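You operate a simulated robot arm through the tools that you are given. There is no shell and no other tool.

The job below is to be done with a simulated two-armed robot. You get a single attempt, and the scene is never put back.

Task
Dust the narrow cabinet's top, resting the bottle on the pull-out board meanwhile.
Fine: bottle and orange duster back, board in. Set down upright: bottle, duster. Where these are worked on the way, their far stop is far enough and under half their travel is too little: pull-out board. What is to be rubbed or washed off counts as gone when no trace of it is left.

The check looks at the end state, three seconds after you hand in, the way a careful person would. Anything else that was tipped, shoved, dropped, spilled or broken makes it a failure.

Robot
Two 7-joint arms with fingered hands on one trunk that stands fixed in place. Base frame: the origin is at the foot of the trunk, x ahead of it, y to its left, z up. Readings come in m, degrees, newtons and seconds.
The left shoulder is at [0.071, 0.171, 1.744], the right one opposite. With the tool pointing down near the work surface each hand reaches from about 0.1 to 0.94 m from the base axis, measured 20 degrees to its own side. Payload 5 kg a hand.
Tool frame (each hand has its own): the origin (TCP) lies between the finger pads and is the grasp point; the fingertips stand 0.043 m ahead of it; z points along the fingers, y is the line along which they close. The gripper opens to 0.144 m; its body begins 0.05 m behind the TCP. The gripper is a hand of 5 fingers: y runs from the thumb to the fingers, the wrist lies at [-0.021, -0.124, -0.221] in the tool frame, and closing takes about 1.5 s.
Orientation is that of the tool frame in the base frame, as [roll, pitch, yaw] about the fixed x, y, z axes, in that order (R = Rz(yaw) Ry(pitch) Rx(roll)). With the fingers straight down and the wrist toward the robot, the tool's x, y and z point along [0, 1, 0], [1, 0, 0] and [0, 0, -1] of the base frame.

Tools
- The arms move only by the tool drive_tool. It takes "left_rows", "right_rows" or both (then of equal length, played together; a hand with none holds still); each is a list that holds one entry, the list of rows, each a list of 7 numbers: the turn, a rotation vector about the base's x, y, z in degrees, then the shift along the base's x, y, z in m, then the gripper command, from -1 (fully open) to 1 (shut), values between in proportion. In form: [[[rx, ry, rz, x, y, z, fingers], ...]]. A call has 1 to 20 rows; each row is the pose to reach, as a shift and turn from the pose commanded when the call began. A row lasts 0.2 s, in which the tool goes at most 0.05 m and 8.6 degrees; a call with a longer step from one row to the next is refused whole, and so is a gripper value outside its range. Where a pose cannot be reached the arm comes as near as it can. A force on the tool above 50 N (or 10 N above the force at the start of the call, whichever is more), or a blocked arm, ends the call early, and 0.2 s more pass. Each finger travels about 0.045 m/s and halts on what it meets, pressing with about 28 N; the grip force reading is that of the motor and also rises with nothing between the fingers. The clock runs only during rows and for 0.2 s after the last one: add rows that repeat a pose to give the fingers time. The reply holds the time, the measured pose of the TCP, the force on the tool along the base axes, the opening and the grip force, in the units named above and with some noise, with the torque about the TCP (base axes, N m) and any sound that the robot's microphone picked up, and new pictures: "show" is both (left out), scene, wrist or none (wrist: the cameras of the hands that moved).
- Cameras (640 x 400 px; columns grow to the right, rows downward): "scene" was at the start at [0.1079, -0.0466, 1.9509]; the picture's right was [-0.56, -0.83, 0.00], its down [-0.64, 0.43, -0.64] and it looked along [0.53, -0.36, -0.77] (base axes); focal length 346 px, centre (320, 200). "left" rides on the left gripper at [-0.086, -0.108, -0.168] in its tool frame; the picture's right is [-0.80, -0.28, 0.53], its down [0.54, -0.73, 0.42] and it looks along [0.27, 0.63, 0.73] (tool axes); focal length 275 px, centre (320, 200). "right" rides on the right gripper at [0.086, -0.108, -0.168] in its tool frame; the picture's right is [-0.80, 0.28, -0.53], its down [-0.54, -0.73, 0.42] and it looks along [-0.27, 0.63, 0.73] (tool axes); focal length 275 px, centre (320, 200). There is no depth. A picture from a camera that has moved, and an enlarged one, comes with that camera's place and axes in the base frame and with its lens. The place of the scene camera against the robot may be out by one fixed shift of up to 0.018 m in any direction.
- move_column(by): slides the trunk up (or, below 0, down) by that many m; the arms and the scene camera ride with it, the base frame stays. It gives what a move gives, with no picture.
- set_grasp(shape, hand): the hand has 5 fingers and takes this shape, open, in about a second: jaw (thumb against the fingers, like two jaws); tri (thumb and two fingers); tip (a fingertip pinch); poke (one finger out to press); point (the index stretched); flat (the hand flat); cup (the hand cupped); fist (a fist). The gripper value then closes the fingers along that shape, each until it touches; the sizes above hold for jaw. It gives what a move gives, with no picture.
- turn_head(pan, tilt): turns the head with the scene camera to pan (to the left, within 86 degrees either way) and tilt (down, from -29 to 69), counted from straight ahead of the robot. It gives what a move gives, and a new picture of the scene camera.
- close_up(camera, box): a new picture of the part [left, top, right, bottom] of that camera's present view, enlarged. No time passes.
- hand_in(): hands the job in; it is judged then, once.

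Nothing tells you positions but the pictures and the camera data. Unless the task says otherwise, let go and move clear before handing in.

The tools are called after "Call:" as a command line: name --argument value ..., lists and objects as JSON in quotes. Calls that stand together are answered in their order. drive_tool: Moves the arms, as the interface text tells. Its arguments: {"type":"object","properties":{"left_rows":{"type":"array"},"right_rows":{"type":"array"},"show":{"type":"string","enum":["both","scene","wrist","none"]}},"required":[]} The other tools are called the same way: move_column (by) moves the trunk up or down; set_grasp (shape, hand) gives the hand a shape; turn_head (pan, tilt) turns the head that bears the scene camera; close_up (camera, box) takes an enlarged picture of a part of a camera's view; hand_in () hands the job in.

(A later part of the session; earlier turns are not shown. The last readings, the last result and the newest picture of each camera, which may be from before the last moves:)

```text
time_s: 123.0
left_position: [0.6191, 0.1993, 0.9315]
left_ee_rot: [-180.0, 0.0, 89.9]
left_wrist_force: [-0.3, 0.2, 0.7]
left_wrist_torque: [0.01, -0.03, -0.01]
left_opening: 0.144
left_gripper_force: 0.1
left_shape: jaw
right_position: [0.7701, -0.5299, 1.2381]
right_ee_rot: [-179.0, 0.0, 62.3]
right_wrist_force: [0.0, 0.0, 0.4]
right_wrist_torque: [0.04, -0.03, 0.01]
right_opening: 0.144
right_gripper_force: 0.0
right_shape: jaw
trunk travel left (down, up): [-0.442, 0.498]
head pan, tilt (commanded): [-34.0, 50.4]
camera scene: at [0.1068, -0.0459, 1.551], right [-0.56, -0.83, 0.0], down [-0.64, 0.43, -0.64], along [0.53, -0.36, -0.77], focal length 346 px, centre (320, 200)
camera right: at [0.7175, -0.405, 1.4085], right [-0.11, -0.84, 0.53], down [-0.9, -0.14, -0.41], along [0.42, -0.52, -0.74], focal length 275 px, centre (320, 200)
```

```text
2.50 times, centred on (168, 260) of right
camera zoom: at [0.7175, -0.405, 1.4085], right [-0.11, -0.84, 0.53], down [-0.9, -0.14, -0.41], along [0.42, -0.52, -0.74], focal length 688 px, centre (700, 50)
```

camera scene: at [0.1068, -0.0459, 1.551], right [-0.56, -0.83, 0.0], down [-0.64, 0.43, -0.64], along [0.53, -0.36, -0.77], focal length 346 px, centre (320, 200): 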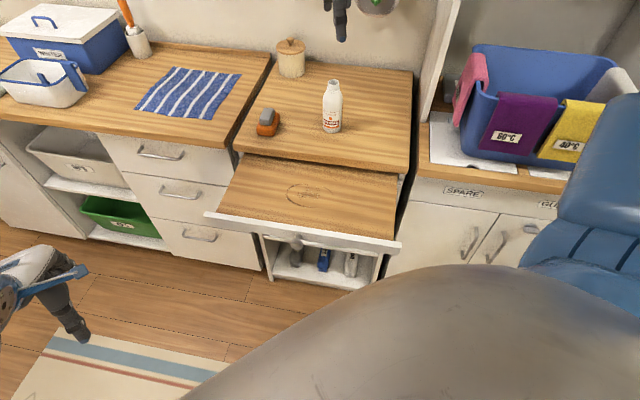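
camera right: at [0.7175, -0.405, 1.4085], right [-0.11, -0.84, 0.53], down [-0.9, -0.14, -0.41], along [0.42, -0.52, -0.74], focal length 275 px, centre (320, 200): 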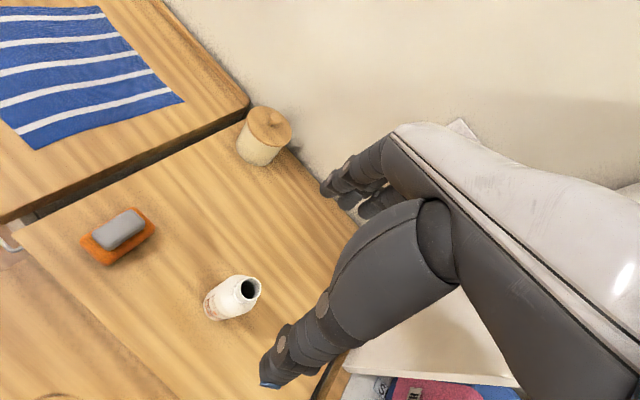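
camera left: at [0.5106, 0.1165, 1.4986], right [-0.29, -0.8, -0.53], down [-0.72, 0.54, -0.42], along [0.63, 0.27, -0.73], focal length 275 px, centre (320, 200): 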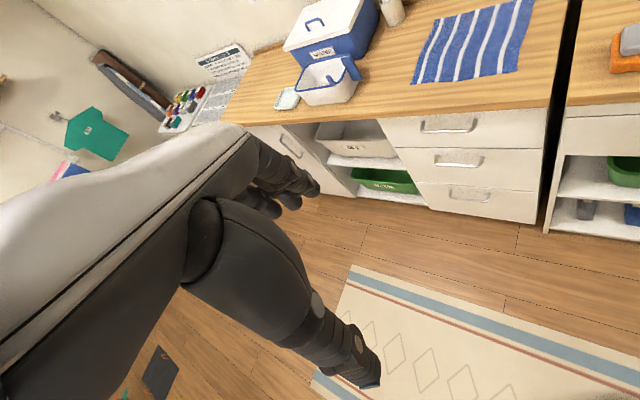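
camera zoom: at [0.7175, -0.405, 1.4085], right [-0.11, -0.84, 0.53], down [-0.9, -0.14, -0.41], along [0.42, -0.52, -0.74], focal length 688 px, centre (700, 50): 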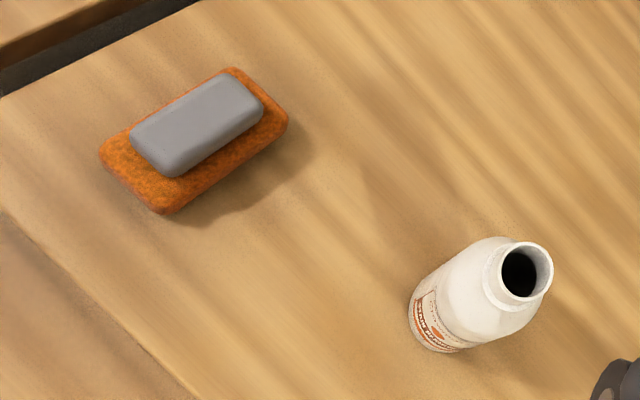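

The top is clean and both things are back, so only the board remains. I'll swing the right hand out in front of the board at yaw 135°, so its little-finger side faces the knob for pushing it in.

Call:
drive_tool --right_rows '[[[0, 0, 8.1, -0.0275, 0.03, 0.0, -1], [0, 0, 16.2, -0.055, 0.06, 0.0, -1], [0, 0, 24.3, -0.0825, 0.09, 0.0, -1], [0, 0, 32.4, -0.11, 0.12, 0.0, -1], [0, 0, 40.5, -0.1375, 0.15, 0.0, -1], [0, 0, 48.6, -0.165, 0.18, 0.0, -1], [0, 0, 56.7, -0.1925, 0.21, 0.0, -1], [0, 0, 64.8, -0.22, 0.24, -0.01, -1], [0, 0, 72.7, -0.2475, 0.27, -0.02, -1], [0, 0, 72.7, -0.275, 0.3, -0.03, -1], [0, 0, 72.7, -0.3025, 0.33, -0.04, -1], [0, 0, 72.7, -0.32, 0.35, -0.04, -1]]]'

Call:
set_grasp --hand "right" --shape "fist"

Call:
drive_tool --right_rows '[[[0, 0, 0, 0, 0, 0, 1], [0, 0, 0, 0, 0, 0, 1], [0, 0, 0, 0, 0, 0, 1], [0, 0, 0, 0, 0, 0, 1], [0, 0, 0, 0, 0, 0, 1], [0, 0, 0, 0, 0, 0, 1], [0, 0, 0, 0, 0, 0, 1]]]'

Call:
close_up --camera "scene" --box '[180, 80, 436, 240]'

```text
time_s: 125.6
left_position: [0.6204, 0.2001, 0.9298]
left_ee_rot: [-179.9, 0.0, 90.0]
left_wrist_force: [0.3, -0.2, -0.6]
left_wrist_torque: [-0.01, 0.02, 0.01]
left_opening: 0.1436
left_gripper_force: 0.1
left_shape: jaw
right_position: [0.4767, -0.184, 1.2048]
right_ee_rot: [-178.9, -0.1, 135.1]
right_wrist_force: [0.4, 0.8, 0.0]
right_wrist_torque: [-0.04, -0.02, 0.01]
right_opening: 0.1438
right_gripper_force: 0.2
right_shape: jaw
right hand out of reach, approached as far as the arm can: row 11, 12
trunk travel left (down, up): [-0.442, 0.498]
head pan, tilt (commanded): [-34.0, 50.4]
camera scene: at [0.109, -0.0451, 1.5508], right [-0.56, -0.83, 0.0], down [-0.64, 0.43, -0.64], along [0.53, -0.36, -0.77], focal length 346 px, centre (320, 200)
camera right: at [0.3417, -0.1973, 1.374], right [0.77, -0.35, 0.53], down [-0.13, -0.9, -0.41], along [0.62, 0.25, -0.74], focal length 275 px, centre (320, 200)
```

scene: 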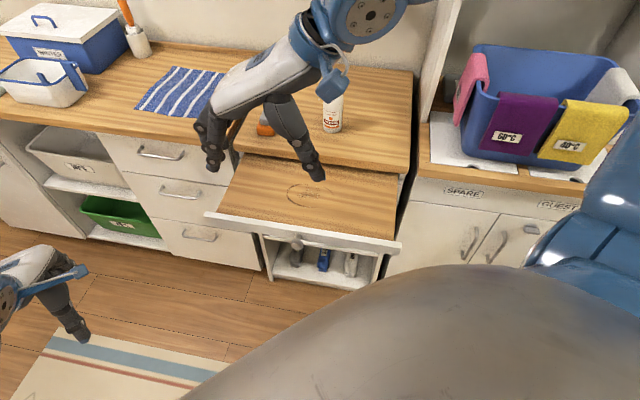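
right: 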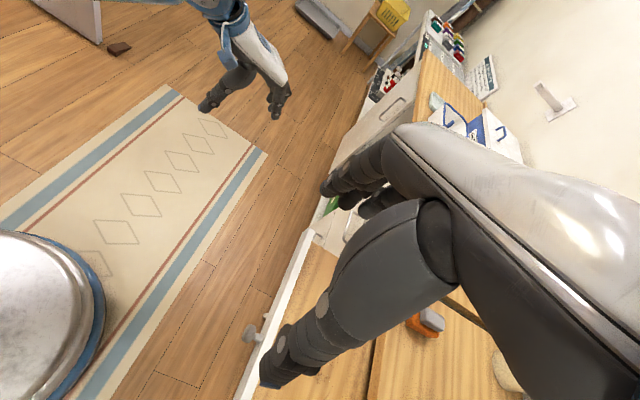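

```text
time_s: 126.5
left_position: [0.6203, 0.1997, 0.9309]
left_ee_rot: [-179.9, 0.0, 90.1]
left_wrist_force: [0.3, 0.2, 0.7]
left_wrist_torque: [0.01, 0.01, -0.01]
left_opening: 0.1439
left_gripper_force: 0.0
left_shape: jaw
right_position: [0.4768, -0.1859, 1.2047]
right_ee_rot: [-178.9, -0.1, 135.0]
right_wrist_force: [0.7, 0.7, 0.3]
right_wrist_torque: [0.01, 0.0, -0.01]
right_opening: 0.0002
right_gripper_force: 0.1
right_shape: fist
trunk travel left (down, up): [-0.442, 0.498]
head pan, tilt (commanded): [-34.0, 50.4]
```

```text
time_s: 128.1
left_position: [0.6196, 0.1988, 0.9318]
left_ee_rot: [-179.9, 0.0, 90.1]
left_wrist_force: [0.0, 1.1, 0.1]
left_wrist_torque: [0.01, 0.0, -0.01]
left_opening: 0.1438
left_gripper_force: 0.1
left_shape: jaw
right_position: [0.4763, -0.1844, 1.204]
right_ee_rot: [-178.9, -0.1, 135.1]
right_wrist_force: [0.5, -0.4, 0.0]
right_wrist_torque: [-0.03, 0.03, -0.01]
right_opening: 0.0
right_gripper_force: 0.0
right_shape: fist
trunk travel left (down, up): [-0.442, 0.498]
head pan, tilt (commanded): [-34.0, 50.4]
camera scene: at [0.1077, -0.0463, 1.551], right [-0.56, -0.83, 0.0], down [-0.64, 0.43, -0.64], along [0.53, -0.36, -0.77], focal length 346 px, centre (320, 200)
camera right: at [0.3408, -0.1985, 1.3744], right [0.77, -0.35, 0.53], down [-0.13, -0.9, -0.41], along [0.62, 0.25, -0.74], focal length 275 px, centre (320, 200)
```

scene: 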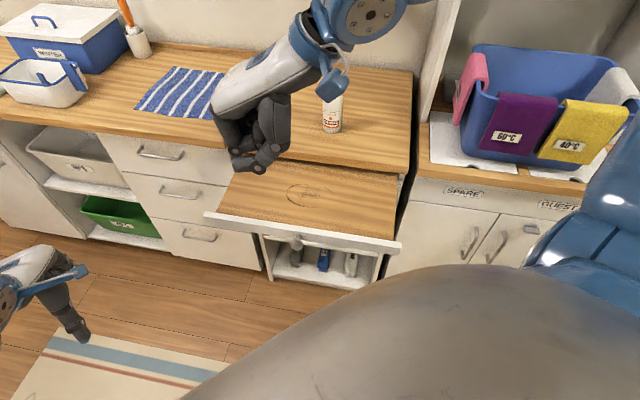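
right: 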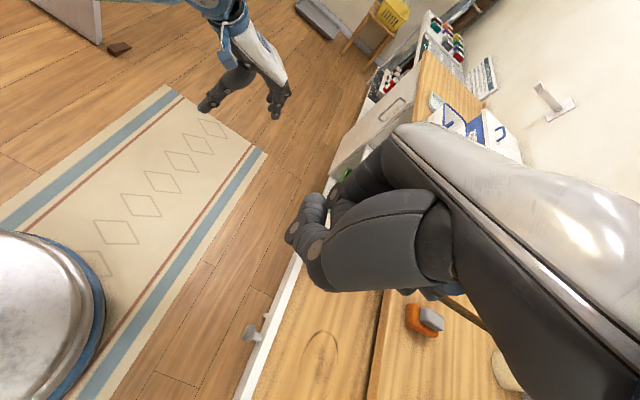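

```text
2.50 times, centred on (308, 160) of scene
camera zoom: at [0.1077, -0.0463, 1.551], right [-0.56, -0.83, 0.0], down [-0.64, 0.43, -0.64], along [0.53, -0.36, -0.77], focal length 866 px, centre (350, 300)
```

zoom: 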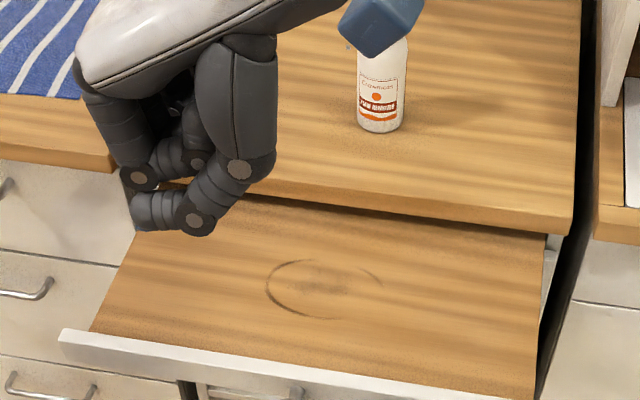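

The right hand can't get quite far enough in front of the knob, but the left arm comes at it naturally. I'll take the right hand away to its own side, make a left fist, and turn it to face the board.

Call:
drive_tool --right_rows '[[[0, 0, -5, -0.003, -0.035, 0.02, 1], [0, 0, -10, -0.006, -0.075, 0.04, 1], [0, 0, -15, -0.009, -0.115, 0.06, 1], [0, 0, -20, -0.012, -0.155, 0.08, 1], [0, 0, -25, -0.015, -0.195, 0.1, 1], [0, 0, -32, -0.018, -0.235, 0.12, 1], [0, 0, -39, -0.022, -0.275, 0.135, 1], [0, 0, -45, -0.026, -0.316, 0.146, 1], [0, 0, -45, -0.026, -0.316, 0.146, 1]]]' --show "scene"

Call:
set_grasp --hand "left" --shape "fist"

Call:
drive_tool --left_rows '[[[0, 0, 0, 0, 0, 0, 1], [0, 0, -6, -0.02, -0.037, 0, 1], [0, 0, -12, -0.04, -0.075, 0, 1], [0, 0, -18, -0.06, -0.112, 0, 1], [0, 0, -24, -0.08, -0.149, 0, 1], [0, 0, -30, -0.1, -0.186, 0, 1], [0, 0, -35, -0.12, -0.223, 0, 1], [0, 0, -40, -0.14, -0.261, 0, 1], [0, 0, -45, -0.16, -0.298, 0, 1], [0, 0, -45, -0.18, -0.335, 0, 1], [0, 0, -45, -0.2, -0.373, 0, 1], [0, 0, -45, -0.2, -0.373, 0, 1]]]'

```text
time_s: 130.1
left_position: [0.6187, 0.1978, 0.931]
left_ee_rot: [-180.0, 0.0, 90.0]
left_wrist_force: [0.1, 0.2, -0.4]
left_wrist_torque: [0.01, 0.0, 0.01]
left_opening: 0.1439
left_gripper_force: 0.0
left_shape: jaw
right_position: [0.4485, -0.4993, 1.35]
right_ee_rot: [-179.2, 0.1, 89.9]
right_wrist_force: [0.3, 0.6, -0.1]
right_wrist_torque: [-0.03, -0.02, -0.01]
right_opening: 0.0
right_gripper_force: 0.1
right_shape: fist
trunk travel left (down, up): [-0.442, 0.498]
head pan, tilt (commanded): [-34.0, 50.4]
camera scene: at [0.1073, -0.0455, 1.551], right [-0.56, -0.83, 0.0], down [-0.64, 0.43, -0.64], along [0.53, -0.36, -0.77], focal length 346 px, centre (320, 200)
```

scene: 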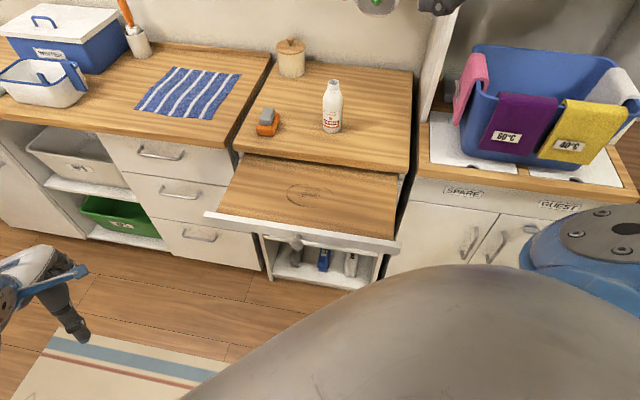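

```text
time_s: 131.0
left_position: [0.6194, 0.1988, 0.9309]
left_ee_rot: [-180.0, 0.0, 90.0]
left_wrist_force: [-1.0, 0.1, -1.0]
left_wrist_torque: [-0.02, -0.02, -0.02]
left_opening: 0.0
left_gripper_force: 0.1
left_shape: fist
right_position: [0.4491, -0.4996, 1.3497]
right_ee_rot: [-179.1, 0.0, 90.0]
right_wrist_force: [0.2, -0.6, 0.2]
right_wrist_torque: [0.02, -0.01, 0.03]
right_opening: 0.0
right_gripper_force: 0.1
right_shape: fist
trunk travel left (down, up): [-0.442, 0.498]
head pan, tilt (commanded): [-34.0, 50.4]
```

```text
time_s: 133.6
left_position: [0.4204, -0.1742, 0.9308]
left_ee_rot: [180.0, -0.1, 44.9]
left_wrist_force: [0.0, 0.5, 1.3]
left_wrist_torque: [-0.05, -0.03, 0.0]
left_opening: 0.0
left_gripper_force: 0.0
left_shape: fist
right_position: [0.4498, -0.5007, 1.3503]
right_ee_rot: [-179.0, 0.1, 90.1]
right_wrist_force: [-1.2, 0.8, 0.2]
right_wrist_torque: [-0.02, 0.02, 0.01]
right_opening: 0.0003
right_gripper_force: 0.1
right_shape: fist
trunk travel left (down, up): [-0.442, 0.498]
head pan, tilt (commanded): [-34.0, 50.4]
camera scene: at [0.1081, -0.0452, 1.551], right [-0.56, -0.83, 0.0], down [-0.64, 0.43, -0.64], along [0.53, -0.36, -0.77], focal length 346 px, centre (320, 200)
camera left: at [0.2835, -0.1573, 1.0984], right [-0.76, -0.36, -0.53], down [-0.13, 0.9, -0.42], along [0.63, -0.25, -0.73], focal length 275 px, centre (320, 200)
```

scene: 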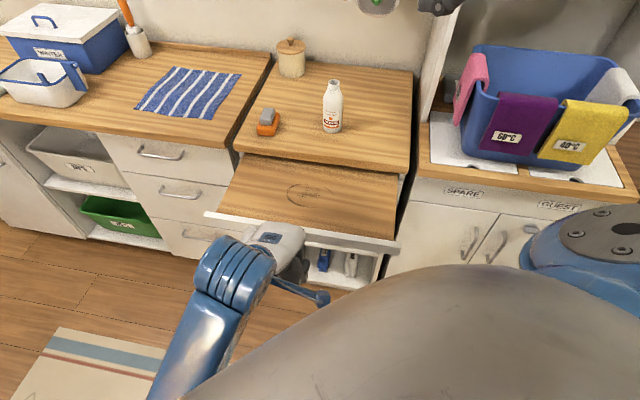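
left: 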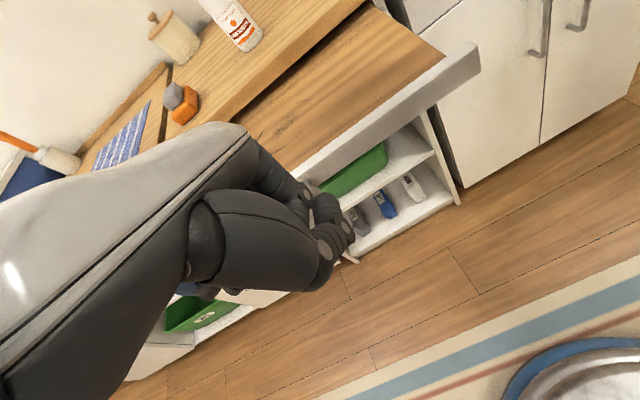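

The left fist is in front of the panel. I'll zoom to check it against the knob before lowering.

Call:
close_up --camera "scene" --box '[190, 190, 382, 310]'

Call:
close_up --camera "left" --box '[160, 100, 416, 260]'

```text
3.33 times, centred on (286, 250) of scene
camera zoom: at [0.1081, -0.0452, 1.551], right [-0.56, -0.83, 0.0], down [-0.64, 0.43, -0.64], along [0.53, -0.36, -0.77], focal length 1155 px, centre (433, 33)
```

zoom: 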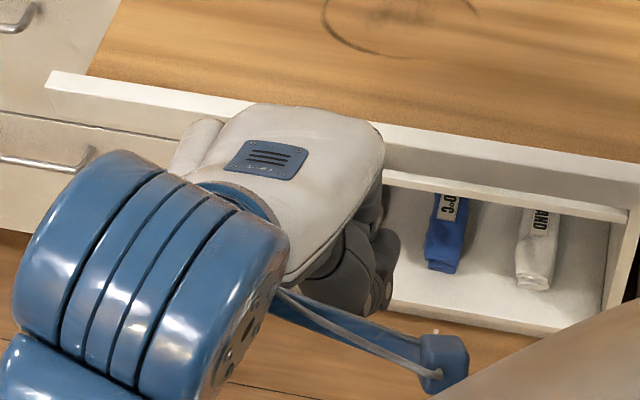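

```text
2.50 times, centred on (288, 180) of left
camera zoom: at [0.2835, -0.1573, 1.0984], right [-0.76, -0.36, -0.53], down [-0.13, 0.9, -0.42], along [0.63, -0.25, -0.73], focal length 688 px, centre (400, 250)
```

zoom: 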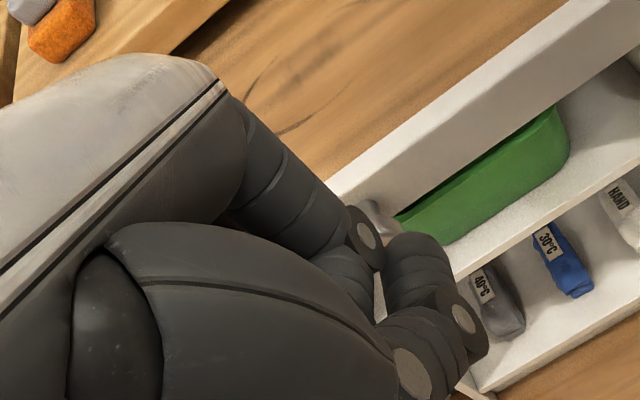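

The knob lies straight ahead of the fist's middle knuckle. I'll lower the fist to bring the knuckles to knob height.

Call:
drive_tool --left_rows '[[[0, 0, 0, 0, 0, -0.03, 1], [0, 0, 0, 0, 0, -0.06, 1], [0, 0, 0, 0, 0, -0.09, 1], [0, 0, 0, 0, 0, -0.12, 1], [0, 0, 0, 0, 0, -0.13, 1], [0, 0, 0, 0, 0, -0.13, 1]]]'

Call:
close_up --camera "left" --box '[160, 60, 480, 260]'

Call:
close_up --camera "scene" --box '[190, 190, 382, 310]'

```text
time_s: 135.0
left_position: [0.4195, -0.1722, 0.8004]
left_ee_rot: [180.0, 0.0, 45.0]
left_wrist_force: [0.8, 0.1, -1.0]
left_wrist_torque: [-0.04, 0.02, -0.01]
left_opening: 0.0002
left_gripper_force: 0.1
left_shape: fist
right_position: [0.4505, -0.5, 1.3503]
right_ee_rot: [-179.1, 0.0, 90.0]
right_wrist_force: [0.1, -0.2, 0.5]
right_wrist_torque: [-0.02, -0.02, 0.01]
right_opening: 0.0
right_gripper_force: 0.0
right_shape: fist
trunk travel left (down, up): [-0.442, 0.498]
head pan, tilt (commanded): [-34.0, 50.4]
camera scene: at [0.1074, -0.0466, 1.551], right [-0.56, -0.83, 0.0], down [-0.64, 0.43, -0.64], along [0.53, -0.36, -0.77], focal length 346 px, centre (320, 200)
camera left: at [0.2819, -0.1558, 0.9685], right [-0.76, -0.36, -0.53], down [-0.13, 0.9, -0.42], along [0.63, -0.25, -0.73], focal length 275 px, centre (320, 200)
```

scene: 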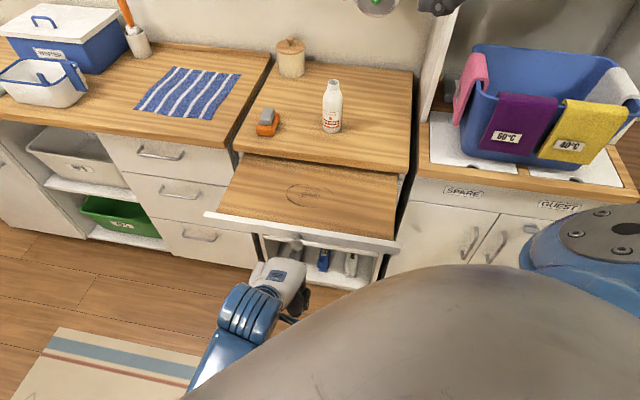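
left: 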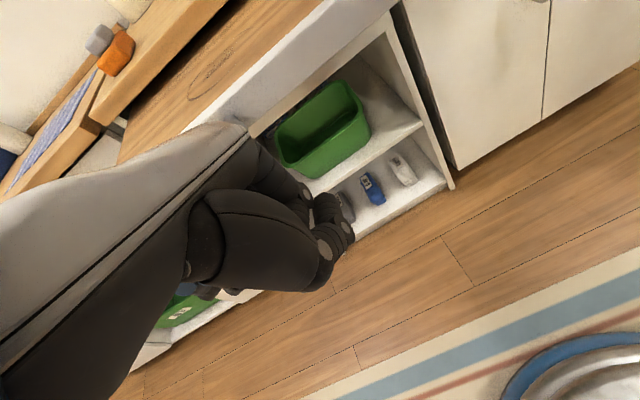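

```text
2.00 times, centred on (320, 160) of left
camera zoom: at [0.2819, -0.1558, 0.9685], right [-0.76, -0.36, -0.53], down [-0.13, 0.9, -0.42], along [0.63, -0.25, -0.73], focal length 551 px, centre (320, 280)
```

zoom: 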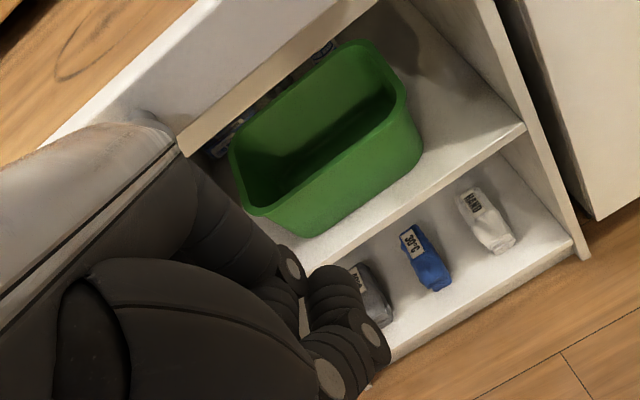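

```text
3.33 times, centred on (286, 250) of scene
camera zoom: at [0.1074, -0.0466, 1.551], right [-0.56, -0.83, 0.0], down [-0.64, 0.43, -0.64], along [0.53, -0.36, -0.77], focal length 1155 px, centre (433, 33)
```

zoom: 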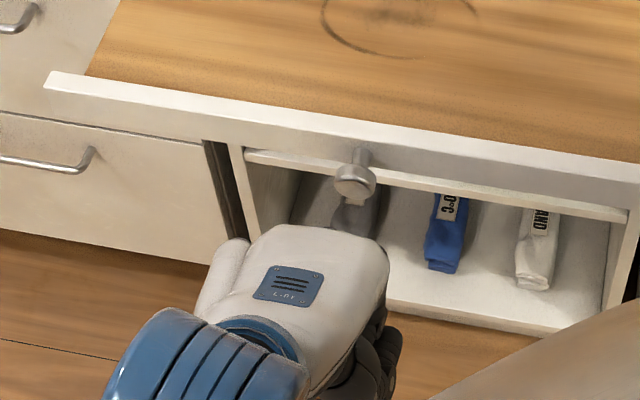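

The knuckle line is just at knob height, about 4 cm short of it. I'll push in gently and check the contact.

Call:
drive_tool --left_rows '[[[0, 0, 0, 0.0106, -0.0106, 0.003, 1], [0, 0, 0, 0.0212, -0.0212, 0.003, 1], [0, 0, 0, 0.0283, -0.0283, 0.003, 1], [0, 0, 0, 0.0354, -0.0354, 0.003, 1], [0, 0, 0, 0.0424, -0.0424, 0.003, 1], [0, 0, 0, 0.0424, -0.0424, 0.003, 1]]]'

Call:
close_up --camera "scene" --box '[190, 180, 382, 300]'

Call:
close_up --camera "left" --box '[160, 60, 480, 260]'

```text
time_s: 136.4
left_position: [0.4615, -0.2153, 0.8039]
left_ee_rot: [-180.0, 0.0, 45.0]
left_wrist_force: [-0.1, 0.1, 0.4]
left_wrist_torque: [-0.02, -0.01, -0.02]
left_opening: 0.0
left_gripper_force: 0.0
left_shape: fist
right_position: [0.4501, -0.5006, 1.3518]
right_ee_rot: [-179.1, 0.1, 90.0]
right_wrist_force: [0.8, -0.1, -0.2]
right_wrist_torque: [0.01, 0.0, 0.0]
right_opening: 0.0001
right_gripper_force: 0.1
right_shape: fist
trunk travel left (down, up): [-0.442, 0.498]
head pan, tilt (commanded): [-34.0, 50.4]
camera scene: at [0.1074, -0.0461, 1.551], right [-0.56, -0.83, 0.0], down [-0.64, 0.43, -0.64], along [0.53, -0.36, -0.77], focal length 346 px, centre (320, 200)
camera left: at [0.324, -0.199, 0.9713], right [-0.76, -0.36, -0.53], down [-0.13, 0.9, -0.42], along [0.63, -0.25, -0.73], focal length 275 px, centre (320, 200)
```

scene: 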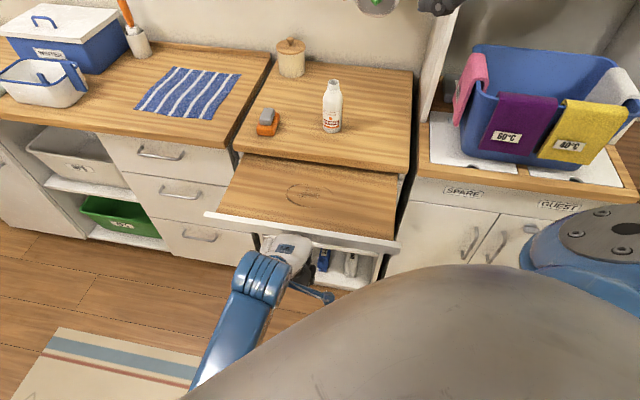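
left: 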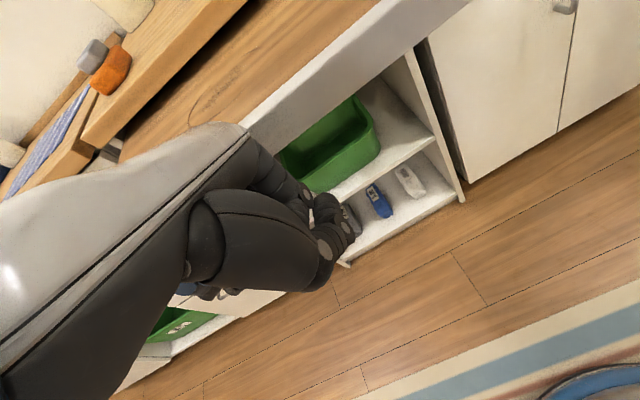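

```text
3.33 times, centred on (286, 240) of scene
camera zoom: at [0.1074, -0.0461, 1.551], right [-0.56, -0.83, 0.0], down [-0.64, 0.43, -0.64], along [0.53, -0.36, -0.77], focal length 1155 px, centre (433, 67)
```

zoom: 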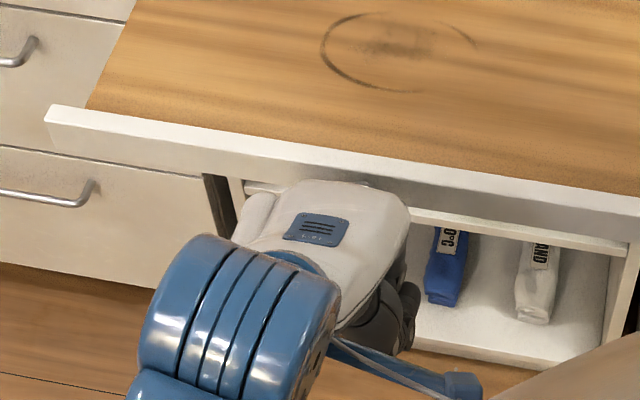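

```text
2.00 times, centred on (320, 160) of left
camera zoom: at [0.324, -0.199, 0.9713], right [-0.76, -0.36, -0.53], down [-0.13, 0.9, -0.42], along [0.63, -0.25, -0.73], focal length 551 px, centre (320, 280)
```

zoom: 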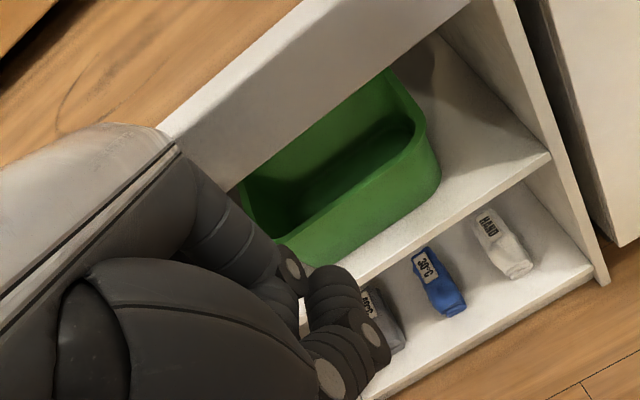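

Call:
drive_tool --left_rows '[[[0, 0, 0, 0.0035, -0.0035, 0, 1], [0, 0, 0, 0.007, -0.007, 0, 1], [0, 0, 0, 0.0106, -0.0106, 0, 1], [0, 0, 0, 0.0141, -0.0141, 0, 1], [0, 0, 0, 0.0177, -0.0177, 0, 1], [0, 0, 0, 0.0177, -0.0177, 0, 1]]]'

Call:
close_up --camera "scene" --box '[220, 190, 348, 270]'

```text
time_s: 137.8
left_position: [0.4797, -0.234, 0.8045]
left_ee_rot: [-180.0, 0.1, 44.9]
left_wrist_force: [-0.2, 0.2, 0.5]
left_wrist_torque: [-0.04, -0.07, -0.01]
left_opening: 0.0
left_gripper_force: 0.2
left_shape: fist
right_position: [0.4491, -0.5005, 1.35]
right_ee_rot: [-179.0, 0.0, 90.1]
right_wrist_force: [-0.5, 0.8, -0.3]
right_wrist_torque: [-0.01, 0.01, -0.01]
right_opening: 0.0
right_gripper_force: 0.0
right_shape: fist
trunk travel left (down, up): [-0.442, 0.498]
head pan, tilt (commanded): [-34.0, 50.4]
camera scene: at [0.1073, -0.0463, 1.551], right [-0.56, -0.83, 0.0], down [-0.64, 0.43, -0.64], along [0.53, -0.36, -0.77], focal length 346 px, centre (320, 200)
camera left: at [0.342, -0.2175, 0.9719], right [-0.76, -0.36, -0.53], down [-0.13, 0.9, -0.42], along [0.63, -0.25, -0.73], focal length 275 px, centre (320, 200)
```

scene: 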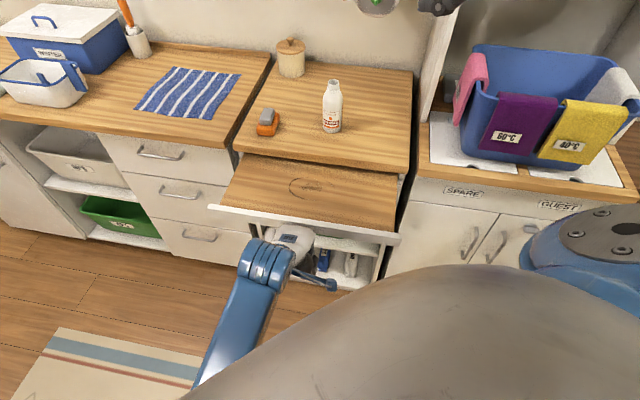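
left: 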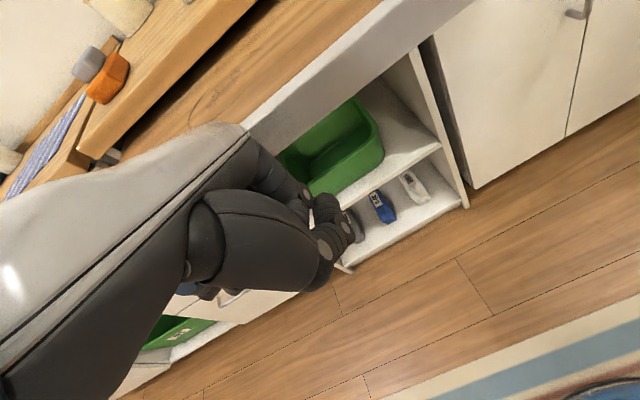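

```text
5.00 times, centred on (284, 230) of scene
camera zoom: at [0.1073, -0.0463, 1.551], right [-0.56, -0.83, 0.0], down [-0.64, 0.43, -0.64], along [0.53, -0.36, -0.77], focal length 1732 px, centre (500, 50)
```

zoom: 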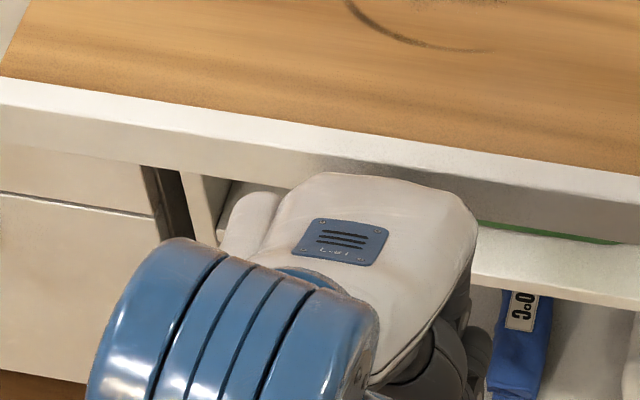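

The panel has begun to slide in at almost no force. I'll keep pushing.

Call:
drive_tool --left_rows '[[[0, 0, 0, 0.01, -0.01, 0, 1], [0, 0, 0, 0.02, -0.02, 0, 1], [0, 0, 0, 0.03, -0.03, 0, 1], [0, 0, 0, 0.04, -0.04, 0, 1], [0, 0, 0, 0.05, -0.05, 0, 1], [0, 0, 0, 0.06, -0.06, 0, 1], [0, 0, 0, 0.07, -0.07, 0, 1], [0, 0, 0, 0.08, -0.08, 0, 1], [0, 0, 0, 0.08, -0.08, 0, 1]]]'

Call:
close_up --camera "scene" --box '[200, 130, 392, 250]'

```text
time_s: 140.0
left_position: [0.5716, -0.2328, 0.7399]
left_ee_rot: [-175.1, -4.1, 46.7]
left_wrist_force: [-1.0, 0.5, -0.2]
left_wrist_torque: [0.0, 0.01, -0.01]
left_opening: 0.0001
left_gripper_force: 0.1
left_shape: fist
right_position: [0.4498, -0.5003, 1.3505]
right_ee_rot: [-179.0, -0.1, 90.0]
right_wrist_force: [-0.5, 1.1, 0.0]
right_wrist_torque: [0.0, 0.01, 0.0]
right_opening: 0.0
right_gripper_force: 0.1
right_shape: fist
trunk travel left (down, up): [-0.442, 0.498]
head pan, tilt (commanded): [-34.0, 50.4]
stopped in row 9 (left hand): the arm was blocked; the commanded pose is now the measured one
camera scene: at [0.1075, -0.0465, 1.551], right [-0.56, -0.83, 0.0], down [-0.64, 0.43, -0.64], along [0.53, -0.36, -0.77], focal length 346 px, centre (320, 200)
camera left: at [0.4357, -0.2402, 0.9093], right [-0.76, -0.33, -0.56], down [-0.16, 0.93, -0.32], along [0.63, -0.15, -0.76], focal length 275 px, centre (320, 200)
```

scene: 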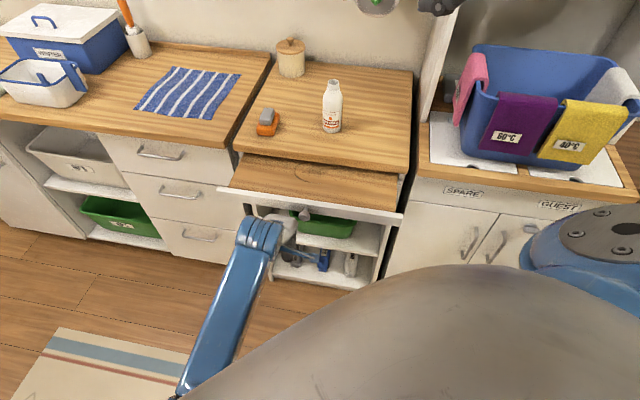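
left: 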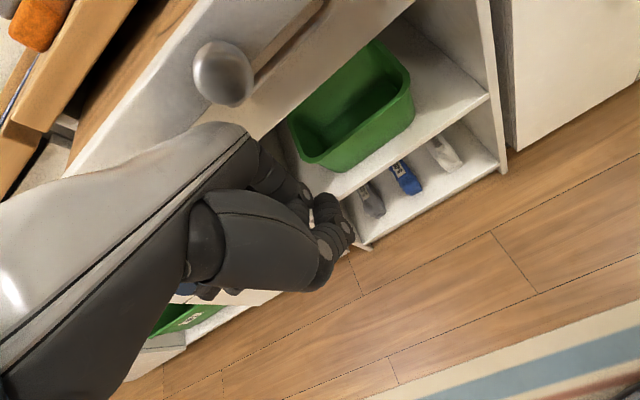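

```text
3.33 times, centred on (296, 190) of scene
camera zoom: at [0.1075, -0.0465, 1.551], right [-0.56, -0.83, 0.0], down [-0.64, 0.43, -0.64], along [0.53, -0.36, -0.77], focal length 1155 px, centre (400, 233)
```

zoom: 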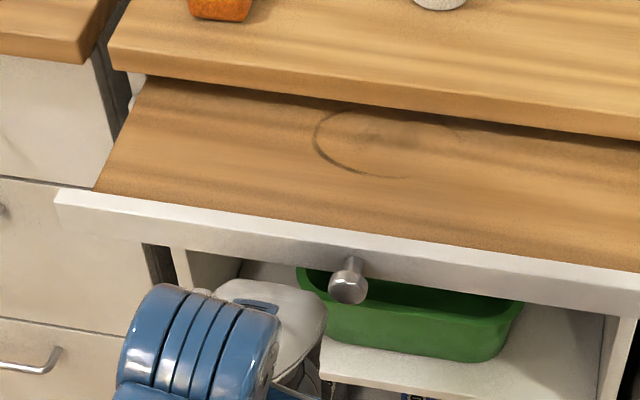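

The board went in about 9 cm, then the left arm met some obstruction and slid below the knob. The knob is now near a reachable place for the right hand, so I'll back the left hand straight out and park it first.

Call:
drive_tool --left_rows '[[[0, 0, 0, -0.015, 0.015, 0, 1], [0, 0, 0, -0.035, 0.035, 0, 1], [0, 0, 0, -0.06, 0.06, 0, 1], [0, 0, 0, -0.085, 0.085, 0, 1], [0, 0, 0, -0.1, 0.1, 0.02, 1], [0, 0, 0, -0.1, 0.12, 0.06, 1], [0, 0, 0, -0.09, 0.15, 0.09, 1]]]'

```text
time_s: 141.6
left_position: [0.4804, -0.0832, 0.831]
left_ee_rot: [-175.2, -4.0, 46.7]
left_wrist_force: [0.0, 0.0, 0.0]
left_wrist_torque: [-0.03, -0.02, 0.0]
left_opening: 0.0002
left_gripper_force: 0.0
left_shape: fist
right_position: [0.4487, -0.4995, 1.3505]
right_ee_rot: [-179.0, 0.1, 90.0]
right_wrist_force: [-0.9, -0.7, -0.6]
right_wrist_torque: [-0.06, 0.03, 0.02]
right_opening: 0.0
right_gripper_force: 0.1
right_shape: fist
trunk travel left (down, up): [-0.442, 0.498]
head pan, tilt (commanded): [-34.0, 50.4]
camera scene: at [0.1079, -0.0448, 1.5509], right [-0.56, -0.83, 0.0], down [-0.64, 0.43, -0.64], along [0.53, -0.36, -0.77], focal length 346 px, centre (320, 200)
camera left: at [0.3449, -0.089, 1.0003], right [-0.76, -0.33, -0.56], down [-0.16, 0.93, -0.32], along [0.63, -0.15, -0.76], focal length 275 px, centre (320, 200)
```

scene: 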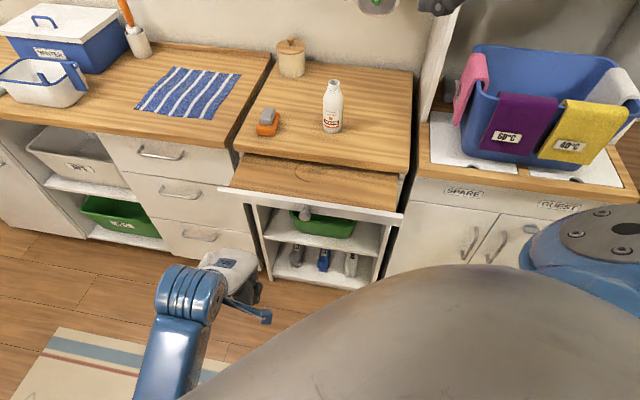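
left: 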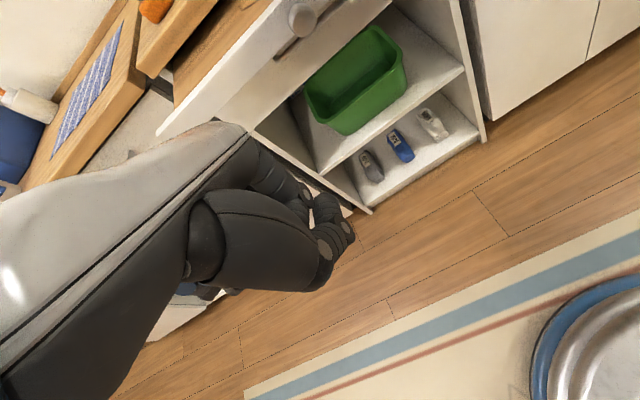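

Call:
drive_tool --left_rows '[[[0, 0, 5, 0.01, 0.036, 0.02, 1], [0, 0, 11, 0.02, 0.074, 0.04, 1], [0, 0, 17, 0.035, 0.112, 0.06, 1], [0, 0, 23, 0.05, 0.15, 0.08, 1], [0, 0, 29, 0.065, 0.186, 0.1, 1], [0, 0, 35, 0.085, 0.222, 0.115, 1], [0, 0, 40, 0.105, 0.255, 0.12, 1], [0, 0, 43, 0.12, 0.283, 0.12, 1]]]' --right_rows '[[[0, 0, 5.6, 0.007, 0.034, -0.02, 1], [0, 0, 11.2, 0.014, 0.068, -0.04, 1], [0, 0, 16.9, 0.021, 0.103, -0.065, 1], [0, 0, 22.5, 0.028, 0.137, -0.09, 1], [0, 0, 28.1, 0.035, 0.171, -0.115, 1], [0, 0, 33.7, 0.042, 0.206, -0.14, 1], [0, 0, 39.4, 0.049, 0.24, -0.17, 1], [0, 0, 45, 0.056, 0.2745, -0.2, 1]]]'

Call:
move_column --by -0.04

Call:
close_up --camera "right" --box '[160, 180, 480, 380]'

Call:
close_up --camera "scene" --box '[190, 100, 382, 220]'

```text
time_s: 143.4
left_position: [0.6029, 0.1975, 0.9478]
left_ee_rot: [-175.1, -4.0, 89.8]
left_wrist_force: [1.0, 0.0, -0.2]
left_wrist_torque: [-0.03, 0.05, 0.0]
left_opening: 0.0
left_gripper_force: 0.0
left_shape: fist
right_position: [0.5107, -0.2264, 1.1516]
right_ee_rot: [-178.9, 0.1, 135.0]
right_wrist_force: [0.3, -0.4, -0.3]
right_wrist_torque: [-0.05, 0.01, -0.01]
right_opening: 0.0
right_gripper_force: 0.1
right_shape: fist
trunk travel left (down, up): [-0.442, 0.498]
head pan, tilt (commanded): [-34.0, 50.4]
camera scene: at [0.1095, -0.0449, 1.551], right [-0.56, -0.83, 0.0], down [-0.64, 0.43, -0.64], along [0.53, -0.36, -0.77], focal length 346 px, centre (320, 200)
camera right: at [0.3742, -0.2394, 1.3192], right [0.77, -0.35, 0.53], down [-0.13, -0.9, -0.41], along [0.62, 0.24, -0.74], focal length 275 px, centre (320, 200)
camera left: at [0.5091, 0.1011, 1.119], right [-0.33, -0.76, -0.56], down [-0.76, 0.57, -0.32], along [0.56, 0.32, -0.76], focal length 275 px, centre (320, 200)
```

scene: 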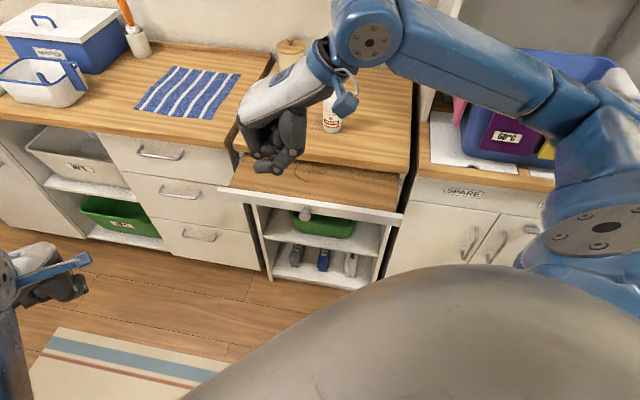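
right: 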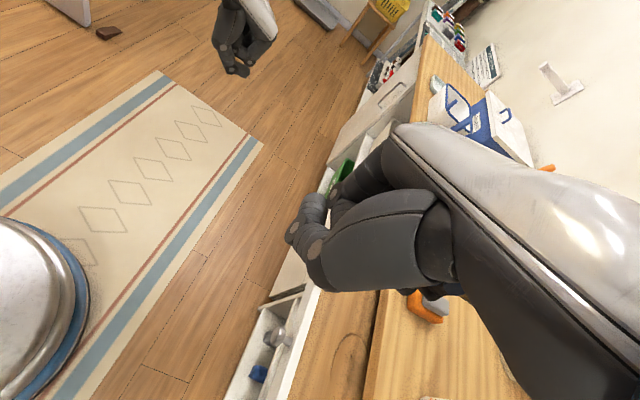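
left: 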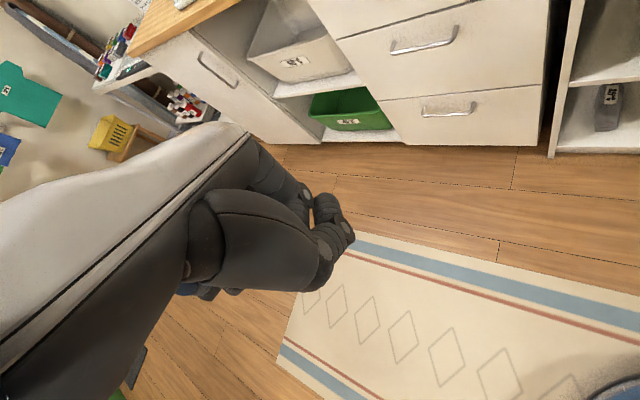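

```text
time_s: 144.3
left_position: [0.6008, 0.1972, 0.9107]
left_ee_rot: [-175.1, -4.1, 89.7]
left_wrist_force: [0.0, -0.9, 0.3]
left_wrist_torque: [-0.02, -0.04, 0.0]
left_opening: 0.0003
left_gripper_force: 0.0
left_shape: fist
right_position: [0.5078, -0.2263, 1.1111]
right_ee_rot: [-179.2, 0.1, 135.0]
right_wrist_force: [-1.2, 0.2, -0.8]
right_wrist_torque: [-0.01, -0.01, 0.02]
right_opening: 0.0
right_gripper_force: 0.0
right_shape: fist
trunk travel left (down, up): [-0.402, 0.538]
head pan, tilt (commanded): [-34.0, 50.4]
```

```text
2.00 times, centred on (320, 280) of right
camera zoom: at [0.3722, -0.2408, 1.2799], right [0.77, -0.36, 0.53], down [-0.13, -0.9, -0.41], along [0.62, 0.25, -0.74], focal length 551 px, centre (320, 40)
```

zoom: 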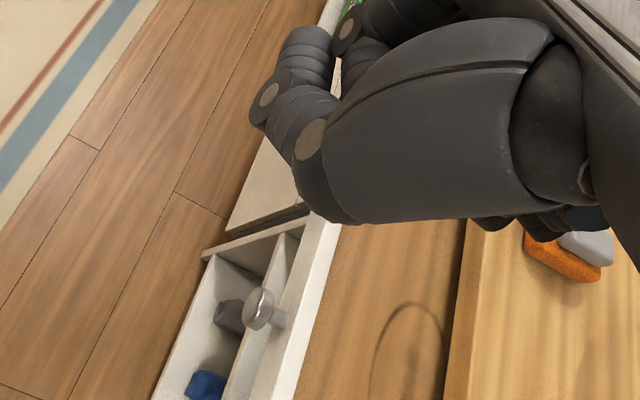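

```text
3.33 times, centred on (286, 160) of scene
camera zoom: at [0.1069, -0.0464, 1.5111], right [-0.56, -0.83, 0.0], down [-0.64, 0.43, -0.64], along [0.53, -0.36, -0.77], focal length 1155 px, centre (433, 333)
```

zoom: 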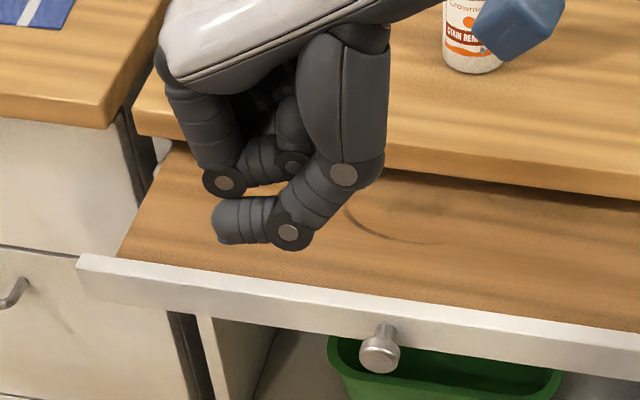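

The knob is now at (0.582, -0.304). I'll bring the right fist down in front of it with its little-finger side facing the knob.

Call:
drive_tool --right_rows '[[[0, 0, 0, -0.012, -0.012, -0.035, 1], [0, 0, 0, -0.0226, -0.0226, -0.075, 1], [0, 0, 0, -0.0226, -0.0226, -0.12, 1], [0, 0, 0, -0.0226, -0.0226, -0.165, 1], [0, 0, 0, -0.0226, -0.0226, -0.21, 1], [0, 0, 0, -0.0226, -0.0226, -0.25, 1], [0, 0, 0, -0.0226, -0.0226, -0.28, 1], [0, 0, 0, -0.0226, -0.0226, -0.28, 1]]]'

Call:
close_up --camera "right" --box '[160, 140, 480, 340]'

Call:
close_up --camera "scene" --box '[190, 140, 382, 260]'

```text
time_s: 146.1
left_position: [0.6016, 0.1964, 0.9096]
left_ee_rot: [-175.3, -4.1, 89.7]
left_wrist_force: [0.1, -0.1, -0.1]
left_wrist_torque: [0.03, 0.0, 0.01]
left_opening: 0.0
left_gripper_force: 0.1
left_shape: fist
right_position: [0.485, -0.249, 0.8313]
right_ee_rot: [-179.1, 0.1, 135.1]
right_wrist_force: [0.9, 0.5, -0.2]
right_wrist_torque: [-0.01, -0.01, 0.0]
right_opening: 0.0003
right_gripper_force: 0.0
right_shape: fist
trunk travel left (down, up): [-0.402, 0.538]
head pan, tilt (commanded): [-34.0, 50.4]
camera scene: at [0.1076, -0.0461, 1.511], right [-0.56, -0.83, 0.0], down [-0.64, 0.43, -0.64], along [0.53, -0.36, -0.77], focal length 346 px, centre (320, 200)
camera right: at [0.3495, -0.2621, 1.0006], right [0.77, -0.36, 0.53], down [-0.13, -0.9, -0.41], along [0.62, 0.24, -0.74], focal length 275 px, centre (320, 200)
```

scene: 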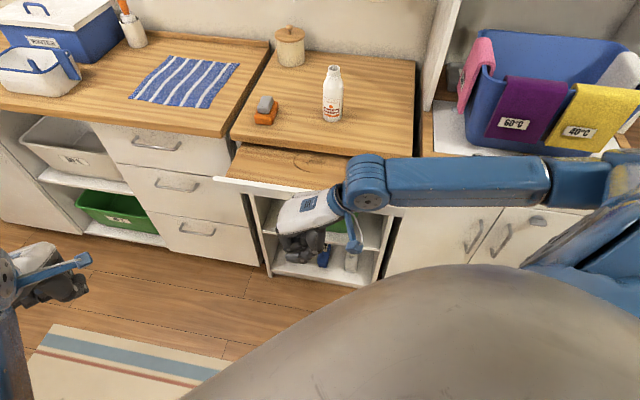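
right: 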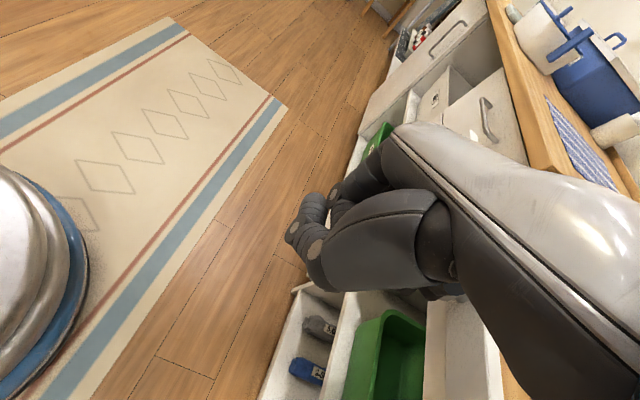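

```text
2.00 times, centred on (320, 240) of right
camera zoom: at [0.3495, -0.2621, 1.0006], right [0.77, -0.36, 0.53], down [-0.13, -0.9, -0.41], along [0.62, 0.24, -0.74], focal length 551 px, centre (320, 120)
```

zoom: 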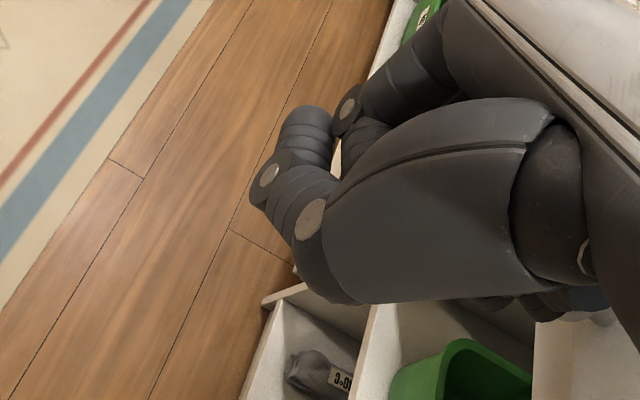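

```text
3.33 times, centred on (286, 200) of scene
camera zoom: at [0.1076, -0.0461, 1.511], right [-0.56, -0.83, 0.0], down [-0.64, 0.43, -0.64], along [0.53, -0.36, -0.77], focal length 1155 px, centre (433, 200)
```

zoom: 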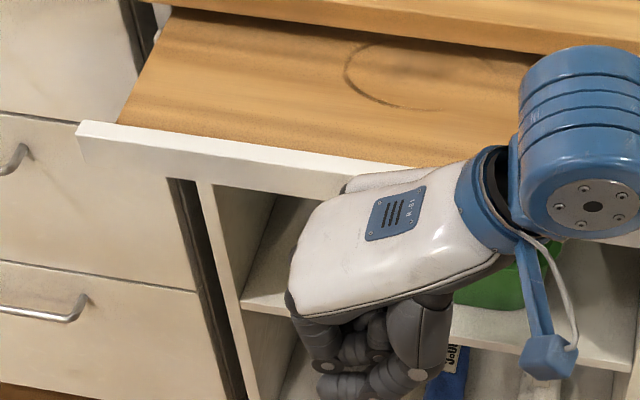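

The fist is in place with no contact. Now I push inwards, first a short way.

Call:
drive_tool --right_rows '[[[0, 0, 0, 0.008, -0.008, 0, 1], [0, 0, 0, 0.016, -0.016, 0, 1], [0, 0, 0, 0.023, -0.023, 0, 1], [0, 0, 0, 0.03, -0.03, 0, 1], [0, 0, 0, 0.037, -0.037, 0, 1], [0, 0, 0, 0.044, -0.044, 0, 1], [0, 0, 0, 0.044, -0.044, 0, 1]]]'

Call:
close_up --camera "scene" --box '[190, 110, 382, 230]'

```text
time_s: 147.7
left_position: [0.6014, 0.198, 0.9101]
left_ee_rot: [-175.3, -4.0, 89.7]
left_wrist_force: [-0.7, 0.4, 0.4]
left_wrist_torque: [-0.01, -0.03, 0.03]
left_opening: 0.0
left_gripper_force: 0.0
left_shape: fist
right_position: [0.5305, -0.2928, 0.8316]
right_ee_rot: [-179.1, 0.1, 135.0]
right_wrist_force: [-2.7, 1.7, 9.9]
right_wrist_torque: [-0.39, -0.68, -0.01]
right_opening: 0.0003
right_gripper_force: 0.0
right_shape: fist
trunk travel left (down, up): [-0.402, 0.538]
head pan, tilt (commanded): [-34.0, 50.4]
camera scene: at [0.1064, -0.0456, 1.5111], right [-0.56, -0.83, 0.0], down [-0.64, 0.43, -0.64], along [0.53, -0.36, -0.77], focal length 346 px, centre (320, 200)
camera right: at [0.3943, -0.307, 1.0004], right [0.77, -0.36, 0.53], down [-0.13, -0.9, -0.41], along [0.62, 0.24, -0.74], focal length 275 px, centre (320, 200)
```

scene: 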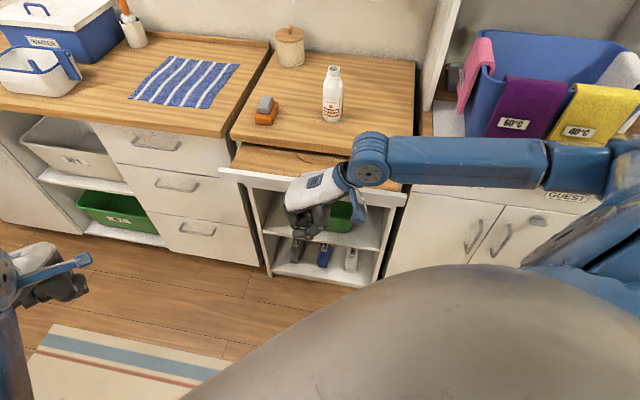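
right: 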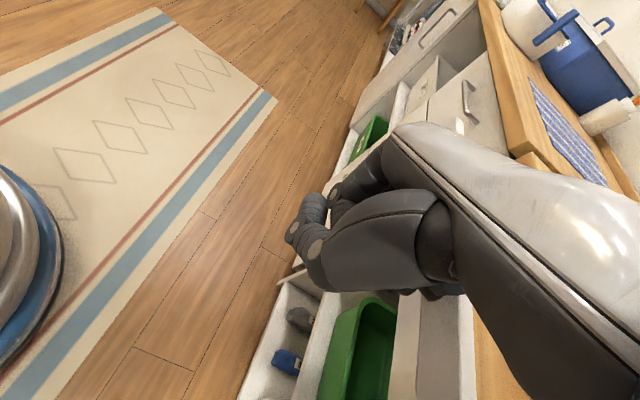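

```text
3.33 times, centred on (286, 170) of scene
camera zoom: at [0.1064, -0.0456, 1.5111], right [-0.56, -0.83, 0.0], down [-0.64, 0.43, -0.64], along [0.53, -0.36, -0.77], focal length 1155 px, centre (433, 300)
```

zoom: 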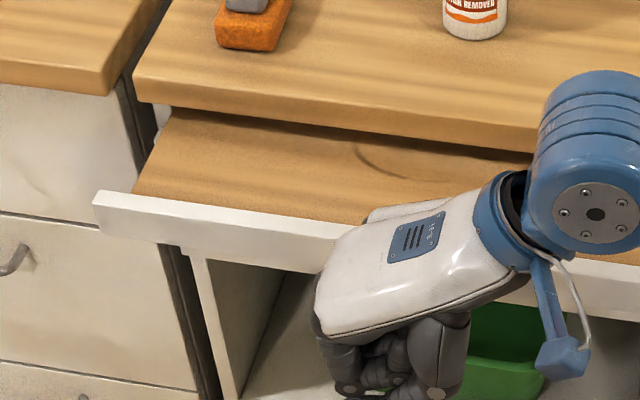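

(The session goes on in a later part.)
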